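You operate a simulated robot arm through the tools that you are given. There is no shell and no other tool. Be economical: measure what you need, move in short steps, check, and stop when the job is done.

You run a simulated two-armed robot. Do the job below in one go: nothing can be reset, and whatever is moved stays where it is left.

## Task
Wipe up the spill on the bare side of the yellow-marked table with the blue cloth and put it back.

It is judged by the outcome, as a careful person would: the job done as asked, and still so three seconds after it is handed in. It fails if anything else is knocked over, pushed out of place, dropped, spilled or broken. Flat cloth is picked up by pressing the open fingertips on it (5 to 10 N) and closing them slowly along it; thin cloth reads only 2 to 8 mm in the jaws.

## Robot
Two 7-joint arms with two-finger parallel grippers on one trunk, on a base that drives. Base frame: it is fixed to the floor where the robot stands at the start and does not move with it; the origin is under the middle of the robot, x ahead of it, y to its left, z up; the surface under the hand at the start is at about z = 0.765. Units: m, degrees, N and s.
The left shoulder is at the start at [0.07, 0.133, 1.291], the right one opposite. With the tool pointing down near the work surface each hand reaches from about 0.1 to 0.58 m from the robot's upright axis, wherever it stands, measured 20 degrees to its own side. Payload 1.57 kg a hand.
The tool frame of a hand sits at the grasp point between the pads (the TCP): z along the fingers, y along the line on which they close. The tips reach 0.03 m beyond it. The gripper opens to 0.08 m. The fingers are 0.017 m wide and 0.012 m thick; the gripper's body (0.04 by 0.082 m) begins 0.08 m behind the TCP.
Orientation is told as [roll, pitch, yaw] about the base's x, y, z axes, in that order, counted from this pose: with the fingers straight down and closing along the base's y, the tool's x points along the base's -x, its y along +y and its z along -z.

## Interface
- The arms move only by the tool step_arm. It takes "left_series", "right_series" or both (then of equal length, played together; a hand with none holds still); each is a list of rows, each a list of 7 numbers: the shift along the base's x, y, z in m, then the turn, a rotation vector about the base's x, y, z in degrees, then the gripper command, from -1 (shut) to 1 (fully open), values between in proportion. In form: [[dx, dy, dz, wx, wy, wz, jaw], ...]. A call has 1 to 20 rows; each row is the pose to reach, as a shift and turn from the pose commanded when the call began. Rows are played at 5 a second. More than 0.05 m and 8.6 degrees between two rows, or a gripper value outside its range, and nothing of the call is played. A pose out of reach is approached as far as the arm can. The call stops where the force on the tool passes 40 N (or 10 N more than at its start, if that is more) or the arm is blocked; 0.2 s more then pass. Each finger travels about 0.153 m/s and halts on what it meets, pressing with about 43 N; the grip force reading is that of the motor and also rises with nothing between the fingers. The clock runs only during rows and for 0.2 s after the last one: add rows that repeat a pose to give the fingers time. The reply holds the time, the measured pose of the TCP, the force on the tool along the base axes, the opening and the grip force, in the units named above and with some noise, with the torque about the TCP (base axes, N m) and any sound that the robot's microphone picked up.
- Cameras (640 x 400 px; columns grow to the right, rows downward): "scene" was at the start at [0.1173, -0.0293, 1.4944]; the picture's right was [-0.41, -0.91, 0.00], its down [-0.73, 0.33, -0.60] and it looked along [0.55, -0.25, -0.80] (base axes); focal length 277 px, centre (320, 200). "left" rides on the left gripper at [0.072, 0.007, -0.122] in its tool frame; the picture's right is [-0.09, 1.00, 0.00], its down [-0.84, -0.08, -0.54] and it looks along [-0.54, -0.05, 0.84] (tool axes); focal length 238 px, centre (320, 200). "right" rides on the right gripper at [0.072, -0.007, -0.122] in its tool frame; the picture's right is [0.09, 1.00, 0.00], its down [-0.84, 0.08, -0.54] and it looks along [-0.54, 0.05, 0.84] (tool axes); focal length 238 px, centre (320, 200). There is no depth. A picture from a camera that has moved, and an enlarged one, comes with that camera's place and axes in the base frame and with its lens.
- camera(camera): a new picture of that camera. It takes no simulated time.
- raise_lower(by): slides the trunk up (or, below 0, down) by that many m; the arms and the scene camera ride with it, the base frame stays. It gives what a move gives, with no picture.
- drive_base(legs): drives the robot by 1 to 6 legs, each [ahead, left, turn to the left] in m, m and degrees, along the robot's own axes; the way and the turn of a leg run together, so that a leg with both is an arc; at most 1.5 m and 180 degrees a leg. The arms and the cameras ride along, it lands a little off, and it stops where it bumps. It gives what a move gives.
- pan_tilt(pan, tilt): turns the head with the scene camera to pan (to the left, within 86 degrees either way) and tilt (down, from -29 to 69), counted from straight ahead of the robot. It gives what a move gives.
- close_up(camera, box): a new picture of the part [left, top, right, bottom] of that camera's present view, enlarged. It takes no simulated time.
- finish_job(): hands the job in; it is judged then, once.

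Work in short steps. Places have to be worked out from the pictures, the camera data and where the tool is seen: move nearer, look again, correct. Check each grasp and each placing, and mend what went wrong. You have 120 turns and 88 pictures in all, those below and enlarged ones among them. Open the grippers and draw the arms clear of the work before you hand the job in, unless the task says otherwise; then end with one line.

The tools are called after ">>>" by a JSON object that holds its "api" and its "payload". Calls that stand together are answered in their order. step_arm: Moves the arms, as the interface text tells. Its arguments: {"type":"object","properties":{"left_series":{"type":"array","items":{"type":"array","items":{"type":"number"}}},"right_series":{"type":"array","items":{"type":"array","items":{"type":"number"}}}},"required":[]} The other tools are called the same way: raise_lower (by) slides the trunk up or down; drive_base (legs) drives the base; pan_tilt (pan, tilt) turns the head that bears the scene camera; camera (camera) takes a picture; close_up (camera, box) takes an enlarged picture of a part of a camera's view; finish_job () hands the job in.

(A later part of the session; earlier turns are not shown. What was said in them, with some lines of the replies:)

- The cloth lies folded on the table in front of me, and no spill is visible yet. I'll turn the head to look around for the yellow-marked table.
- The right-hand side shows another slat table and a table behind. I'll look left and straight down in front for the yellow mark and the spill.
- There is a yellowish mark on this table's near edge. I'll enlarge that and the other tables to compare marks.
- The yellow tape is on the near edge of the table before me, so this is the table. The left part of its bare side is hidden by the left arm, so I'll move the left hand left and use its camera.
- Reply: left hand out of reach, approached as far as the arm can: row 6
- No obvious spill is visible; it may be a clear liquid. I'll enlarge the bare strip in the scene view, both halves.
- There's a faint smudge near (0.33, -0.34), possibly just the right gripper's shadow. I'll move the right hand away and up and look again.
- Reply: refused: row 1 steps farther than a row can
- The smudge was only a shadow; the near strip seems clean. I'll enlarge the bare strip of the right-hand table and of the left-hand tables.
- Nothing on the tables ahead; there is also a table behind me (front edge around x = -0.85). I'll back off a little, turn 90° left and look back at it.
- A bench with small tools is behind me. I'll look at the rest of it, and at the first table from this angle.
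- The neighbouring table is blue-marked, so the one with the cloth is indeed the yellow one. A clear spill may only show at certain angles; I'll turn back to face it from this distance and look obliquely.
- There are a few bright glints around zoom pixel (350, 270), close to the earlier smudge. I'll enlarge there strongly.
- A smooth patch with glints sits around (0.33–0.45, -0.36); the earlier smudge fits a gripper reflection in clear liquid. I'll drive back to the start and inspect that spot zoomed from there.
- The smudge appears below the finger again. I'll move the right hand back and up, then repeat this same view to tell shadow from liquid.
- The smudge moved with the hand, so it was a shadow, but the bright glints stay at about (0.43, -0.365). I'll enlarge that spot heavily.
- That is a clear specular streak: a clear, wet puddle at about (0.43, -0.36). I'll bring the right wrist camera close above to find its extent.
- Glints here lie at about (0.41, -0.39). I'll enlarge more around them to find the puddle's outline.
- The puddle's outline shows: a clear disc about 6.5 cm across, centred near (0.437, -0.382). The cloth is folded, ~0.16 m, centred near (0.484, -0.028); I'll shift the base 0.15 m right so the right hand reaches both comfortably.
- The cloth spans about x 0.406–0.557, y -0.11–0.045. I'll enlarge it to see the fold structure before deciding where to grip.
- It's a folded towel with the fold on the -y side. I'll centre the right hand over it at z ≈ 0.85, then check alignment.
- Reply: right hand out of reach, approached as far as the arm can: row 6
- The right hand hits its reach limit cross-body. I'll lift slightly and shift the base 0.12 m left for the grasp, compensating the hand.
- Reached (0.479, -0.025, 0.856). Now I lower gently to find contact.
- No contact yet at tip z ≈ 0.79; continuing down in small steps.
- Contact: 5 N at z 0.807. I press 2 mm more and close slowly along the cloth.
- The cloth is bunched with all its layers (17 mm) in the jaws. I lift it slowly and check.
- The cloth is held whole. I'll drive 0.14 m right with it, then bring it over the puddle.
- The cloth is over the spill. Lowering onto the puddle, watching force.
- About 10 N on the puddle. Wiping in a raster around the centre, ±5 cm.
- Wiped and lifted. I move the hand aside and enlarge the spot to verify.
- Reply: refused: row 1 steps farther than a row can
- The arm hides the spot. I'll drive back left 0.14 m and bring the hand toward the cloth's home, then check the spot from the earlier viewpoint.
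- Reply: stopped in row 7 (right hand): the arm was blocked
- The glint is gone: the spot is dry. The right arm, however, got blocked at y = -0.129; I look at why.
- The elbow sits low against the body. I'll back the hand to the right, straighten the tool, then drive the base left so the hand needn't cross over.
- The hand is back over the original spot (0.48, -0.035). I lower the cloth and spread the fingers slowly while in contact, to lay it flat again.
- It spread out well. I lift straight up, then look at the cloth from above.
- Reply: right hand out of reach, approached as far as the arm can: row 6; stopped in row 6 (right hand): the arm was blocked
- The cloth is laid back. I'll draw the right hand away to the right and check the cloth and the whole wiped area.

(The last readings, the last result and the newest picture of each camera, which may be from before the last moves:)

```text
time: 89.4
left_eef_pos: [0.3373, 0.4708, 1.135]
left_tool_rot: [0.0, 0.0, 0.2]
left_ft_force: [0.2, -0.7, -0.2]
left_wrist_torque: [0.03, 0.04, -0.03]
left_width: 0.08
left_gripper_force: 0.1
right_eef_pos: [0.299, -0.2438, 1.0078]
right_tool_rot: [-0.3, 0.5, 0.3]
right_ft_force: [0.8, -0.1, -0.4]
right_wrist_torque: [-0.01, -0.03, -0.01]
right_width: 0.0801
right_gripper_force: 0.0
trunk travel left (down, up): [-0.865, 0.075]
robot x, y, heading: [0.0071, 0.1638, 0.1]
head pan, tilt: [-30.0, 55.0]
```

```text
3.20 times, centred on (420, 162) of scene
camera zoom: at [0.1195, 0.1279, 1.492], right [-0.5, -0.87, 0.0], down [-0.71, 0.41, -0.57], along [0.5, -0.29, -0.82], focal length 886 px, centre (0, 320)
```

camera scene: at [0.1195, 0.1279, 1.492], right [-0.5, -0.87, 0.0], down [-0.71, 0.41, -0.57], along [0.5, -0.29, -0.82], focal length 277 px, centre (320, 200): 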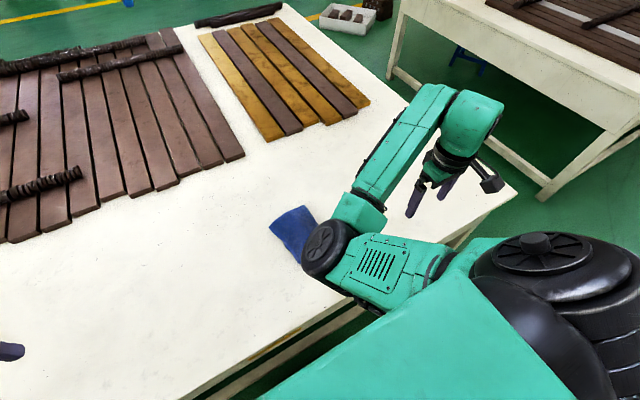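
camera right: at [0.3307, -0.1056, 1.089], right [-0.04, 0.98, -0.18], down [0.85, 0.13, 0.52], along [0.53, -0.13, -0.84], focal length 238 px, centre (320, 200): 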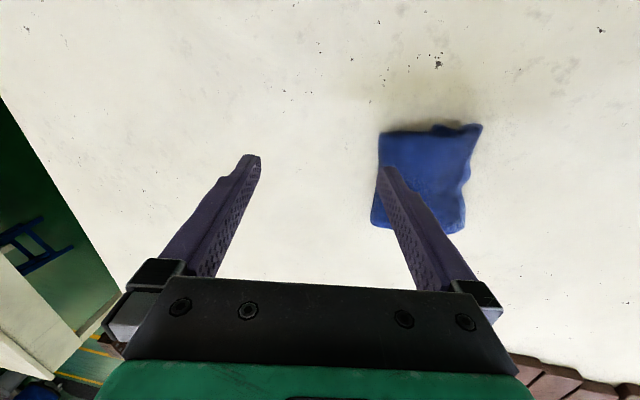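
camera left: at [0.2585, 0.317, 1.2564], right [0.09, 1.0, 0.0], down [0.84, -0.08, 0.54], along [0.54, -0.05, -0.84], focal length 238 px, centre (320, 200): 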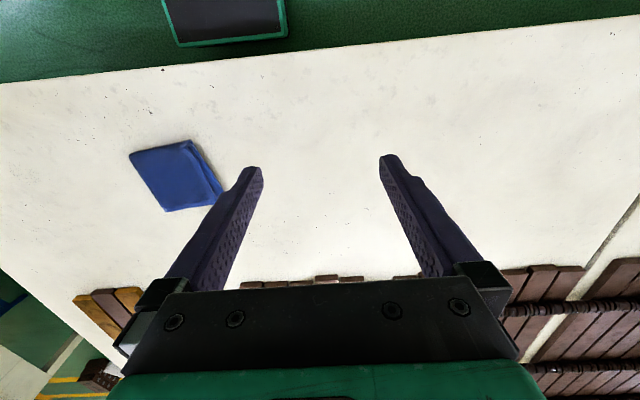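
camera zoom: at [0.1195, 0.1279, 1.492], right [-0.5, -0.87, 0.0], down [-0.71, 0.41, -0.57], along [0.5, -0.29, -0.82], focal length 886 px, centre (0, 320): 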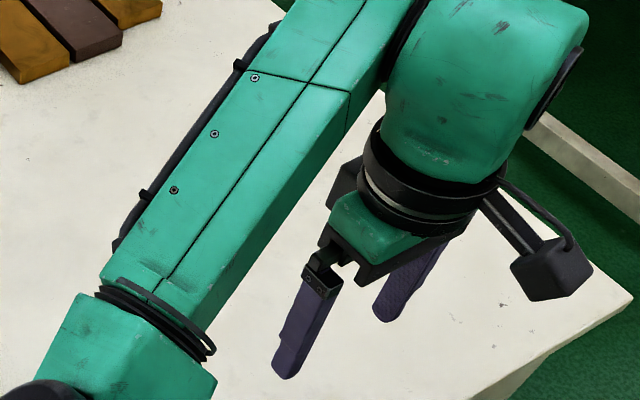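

The elbow sits low, in front of the cloth from this view. I'll move the right hand further right and up to draw it clear, then look again.

>>> {"api": "step_arm", "payload": {"right_series": [[0.01, -0.03, 0.03, 0, 0, 0, 1], [0.02, -0.06, 0.05, 0, 0, 0, 1], [0.03, -0.1, 0.06, 0, 0, 0, 1], [0.04, -0.14, 0.06, 0, 0, 0, 1], [0.05, -0.18, 0.06, 0, 0, 0, 1], [0.05, -0.21, 0.06, 0, 0, 0, 1]]}}

>>> {"api": "pan_tilt", "payload": {"pan": -15, "tilt": 58}}

>>> {"api": "camera", "payload": {"camera": "scene"}}

>>> {"api": "camera", "payload": {"camera": "right"}}

```text
time: 90.8
left_eef_pos: [0.3368, 0.4697, 1.1361]
left_tool_rot: [0.1, 0.0, 0.2]
left_ft_force: [0.6, 0.5, 0.1]
left_wrist_torque: [0.02, 0.0, -0.01]
left_width: 0.0799
left_gripper_force: 0.1
right_eef_pos: [0.3513, -0.453, 1.0671]
right_tool_rot: [-0.1, 0.4, 0.2]
right_ft_force: [-1.4, -0.3, 1.0]
right_wrist_torque: [0.02, -0.03, 0.01]
right_width: 0.0796
right_gripper_force: 0.0
trunk travel left (down, up): [-0.865, 0.075]
robot x, y, heading: [0.0074, 0.1617, -0.0]
head pan, tilt: [-30.0, 55.0]
```

```text
time: 91.6
left_eef_pos: [0.3372, 0.471, 1.1355]
left_tool_rot: [0.0, 0.0, 0.1]
left_ft_force: [0.1, -0.9, 0.5]
left_wrist_torque: [-0.05, -0.01, 0.05]
left_width: 0.08
left_gripper_force: 0.0
right_eef_pos: [0.3499, -0.4506, 1.0676]
right_tool_rot: [-0.2, 0.4, 0.3]
right_ft_force: [0.0, -0.8, 0.1]
right_wrist_torque: [0.03, -0.01, -0.01]
right_width: 0.0799
right_gripper_force: 0.1
trunk travel left (down, up): [-0.865, 0.075]
robot x, y, heading: [0.0081, 0.166, -0.2]
head pan, tilt: [-15.0, 58.0]
```

```text
31 pictures are left
camera scene: at [0.1235, 0.1466, 1.4884], right [-0.26, -0.97, 0.0], down [-0.82, 0.22, -0.53], along [0.51, -0.14, -0.85], focal length 277 px, centre (320, 200)
```

scene: 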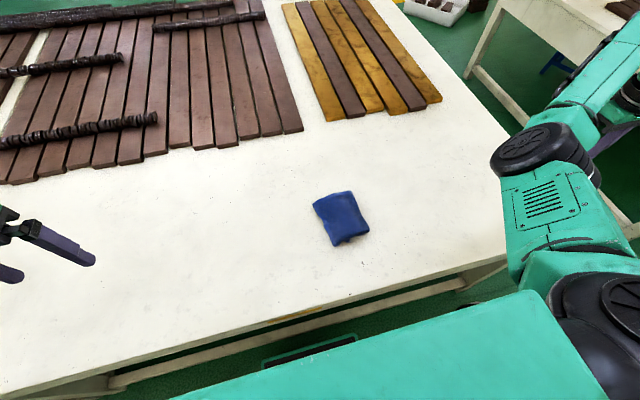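

```text
30 pictures are left
camera right: at [0.2796, -0.4571, 1.1887], right [-0.1, 1.0, 0.0], down [0.84, 0.08, 0.54], along [0.53, 0.05, -0.84], focal length 238 px, centre (320, 200)
```

right: 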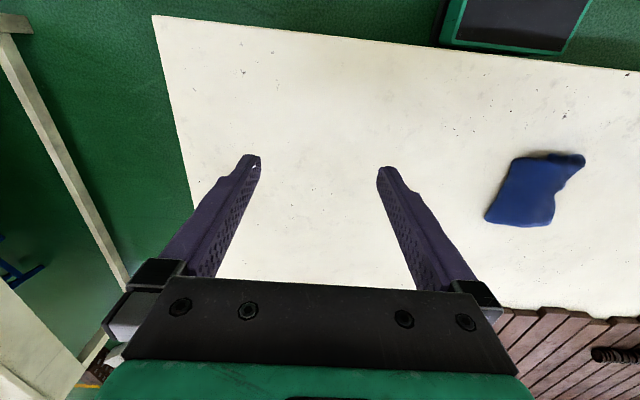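

The cloth lies at about (0.477, -0.015), within ~1.5 cm of where it was. I check the wiped spot with the wrist camera and the rest of the bare side for leftover wet patches.

>>> {"api": "close_up", "payload": {"camera": "right", "box": [272, 100, 400, 180]}}

>>> {"api": "close_up", "payload": {"camera": "scene", "box": [336, 130, 496, 230]}}

>>> {"api": "close_up", "payload": {"camera": "scene", "box": [80, 150, 320, 300]}}

>>> {"api": "close_up", "payload": {"camera": "scene", "box": [280, 170, 400, 245]}}

```text
5.00 times, centred on (336, 140) of right
camera zoom: at [0.2796, -0.4571, 1.1887], right [-0.1, 1.0, 0.0], down [0.84, 0.08, 0.54], along [0.53, 0.05, -0.84], focal length 1192 px, centre (240, 500)
```

zoom: 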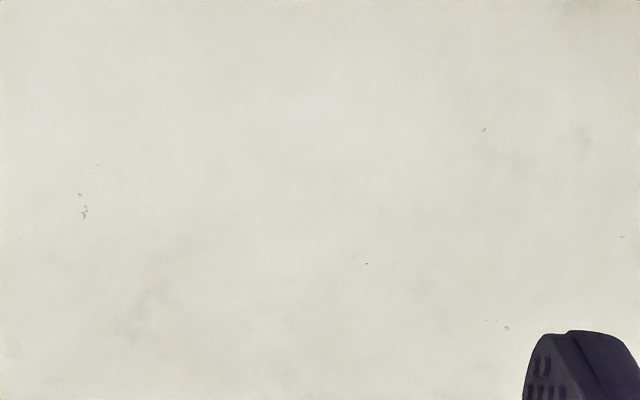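

```text
4.00 times, centred on (416, 180) of scene
camera zoom: at [0.1235, 0.1466, 1.4884], right [-0.26, -0.97, 0.0], down [-0.82, 0.22, -0.53], along [0.51, -0.14, -0.85], focal length 1108 px, centre (-64, 280)
```

zoom: 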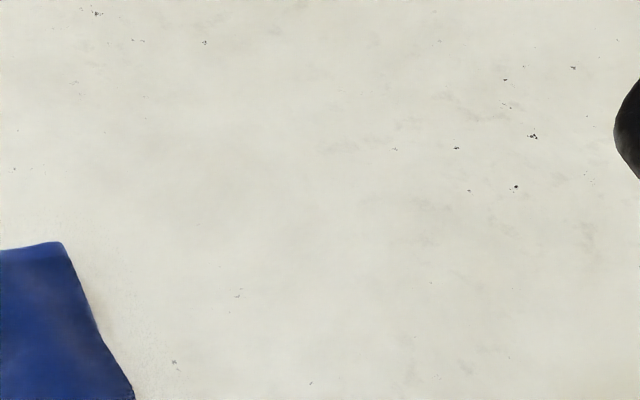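

```text
2.67 times, centred on (200, 225) of scene
camera zoom: at [0.1235, 0.1466, 1.4884], right [-0.26, -0.97, 0.0], down [-0.82, 0.22, -0.53], along [0.51, -0.14, -0.85], focal length 738 px, centre (640, 133)
```

zoom: 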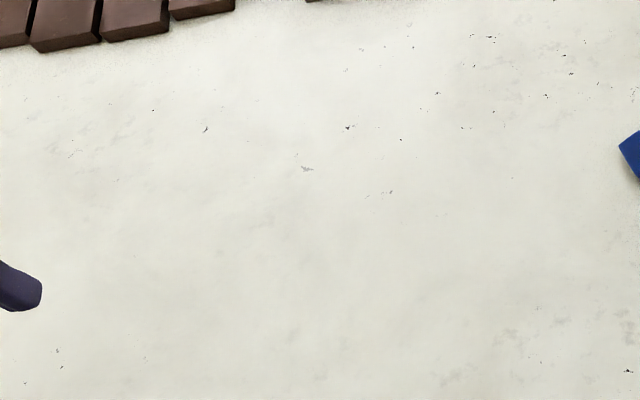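

```text
5.33 times, centred on (340, 208) of scene
camera zoom: at [0.1235, 0.1466, 1.4884], right [-0.26, -0.97, 0.0], down [-0.82, 0.22, -0.53], along [0.51, -0.14, -0.85], focal length 1477 px, centre (213, 160)
```

zoom: 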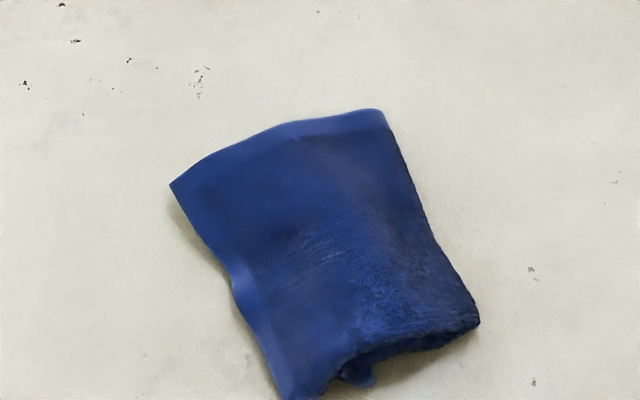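

Everything looks clean. One last check: repeat the low wrist view that revealed the puddle outline earlier.

>>> {"api": "step_arm", "payload": {"right_series": [[0, 0.03, -0.03, 0, 0, 0, 1], [0, 0.06, -0.06, 0, 0, 0, 1], [-0.005, 0.082, -0.095, 0, 0, 0, 1]]}}

>>> {"api": "close_up", "payload": {"camera": "right", "box": [250, 110, 394, 200]}}

>>> {"api": "step_arm", "payload": {"right_series": [[0, -0.03, 0.03, 0, 0, 0, 1], [0, -0.06, 0.06, 0, 0, 0, 1], [0.005, -0.082, 0.095, 0, 0, 0, 1]]}}

```text
time: 92.4
left_eef_pos: [0.337, 0.4714, 1.1356]
left_tool_rot: [0.0, -0.1, 0.2]
left_ft_force: [0.4, -0.2, 0.3]
left_wrist_torque: [0.0, -0.01, -0.01]
left_width: 0.08
left_gripper_force: 0.1
right_eef_pos: [0.3448, -0.3673, 0.9733]
right_tool_rot: [-0.4, 0.4, 0.3]
right_ft_force: [-0.4, 0.1, 0.7]
right_wrist_torque: [-0.01, 0.03, -0.03]
right_width: 0.0799
right_gripper_force: 0.1
trunk travel left (down, up): [-0.865, 0.075]
robot x, y, heading: [0.0063, 0.1637, 0.2]
head pan, tilt: [-15.0, 58.0]
```

```text
4.44 times, centred on (322, 155) of right
camera zoom: at [0.274, -0.3733, 1.0941], right [-0.1, 1.0, 0.0], down [0.84, 0.08, 0.54], along [0.53, 0.05, -0.84], focal length 1059 px, centre (311, 400)
```

zoom: 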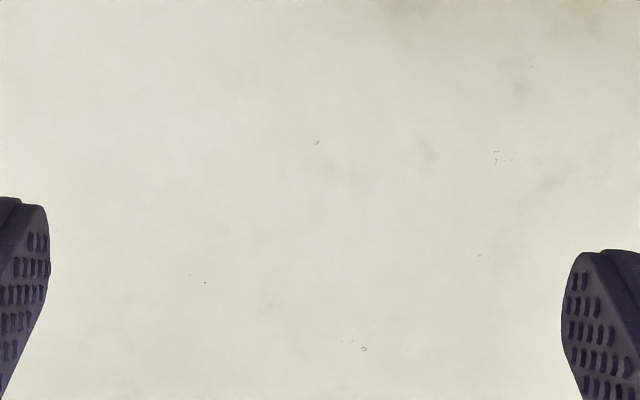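

```text
time: 93.2
left_eef_pos: [0.3368, 0.4708, 1.1361]
left_tool_rot: [-0.1, 0.0, 0.2]
left_ft_force: [-0.1, 0.2, -1.0]
left_wrist_torque: [-0.01, 0.03, 0.0]
left_width: 0.08
left_gripper_force: 0.0
right_eef_pos: [0.3516, -0.4546, 1.0686]
right_tool_rot: [-0.2, 0.6, 0.3]
right_ft_force: [-1.0, -0.4, 0.5]
right_wrist_torque: [0.03, 0.0, -0.03]
right_width: 0.0801
right_gripper_force: 0.1
trunk travel left (down, up): [-0.865, 0.075]
robot x, y, heading: [0.0069, 0.1638, 0.2]
head pan, tilt: [-15.0, 58.0]
```

The puddle is gone, the cloth is back in its place, and both grippers are open and clear. Handing in.

>>> {"api": "finish_job", "payload": {}}

```text
The job is handed in.
```

I wiped up the clear spill on the bare side of the yellow-marked table and put the blue cloth back within about 1.5 cm of where it was, though it lies slightly rumpled rather than neatly folded.
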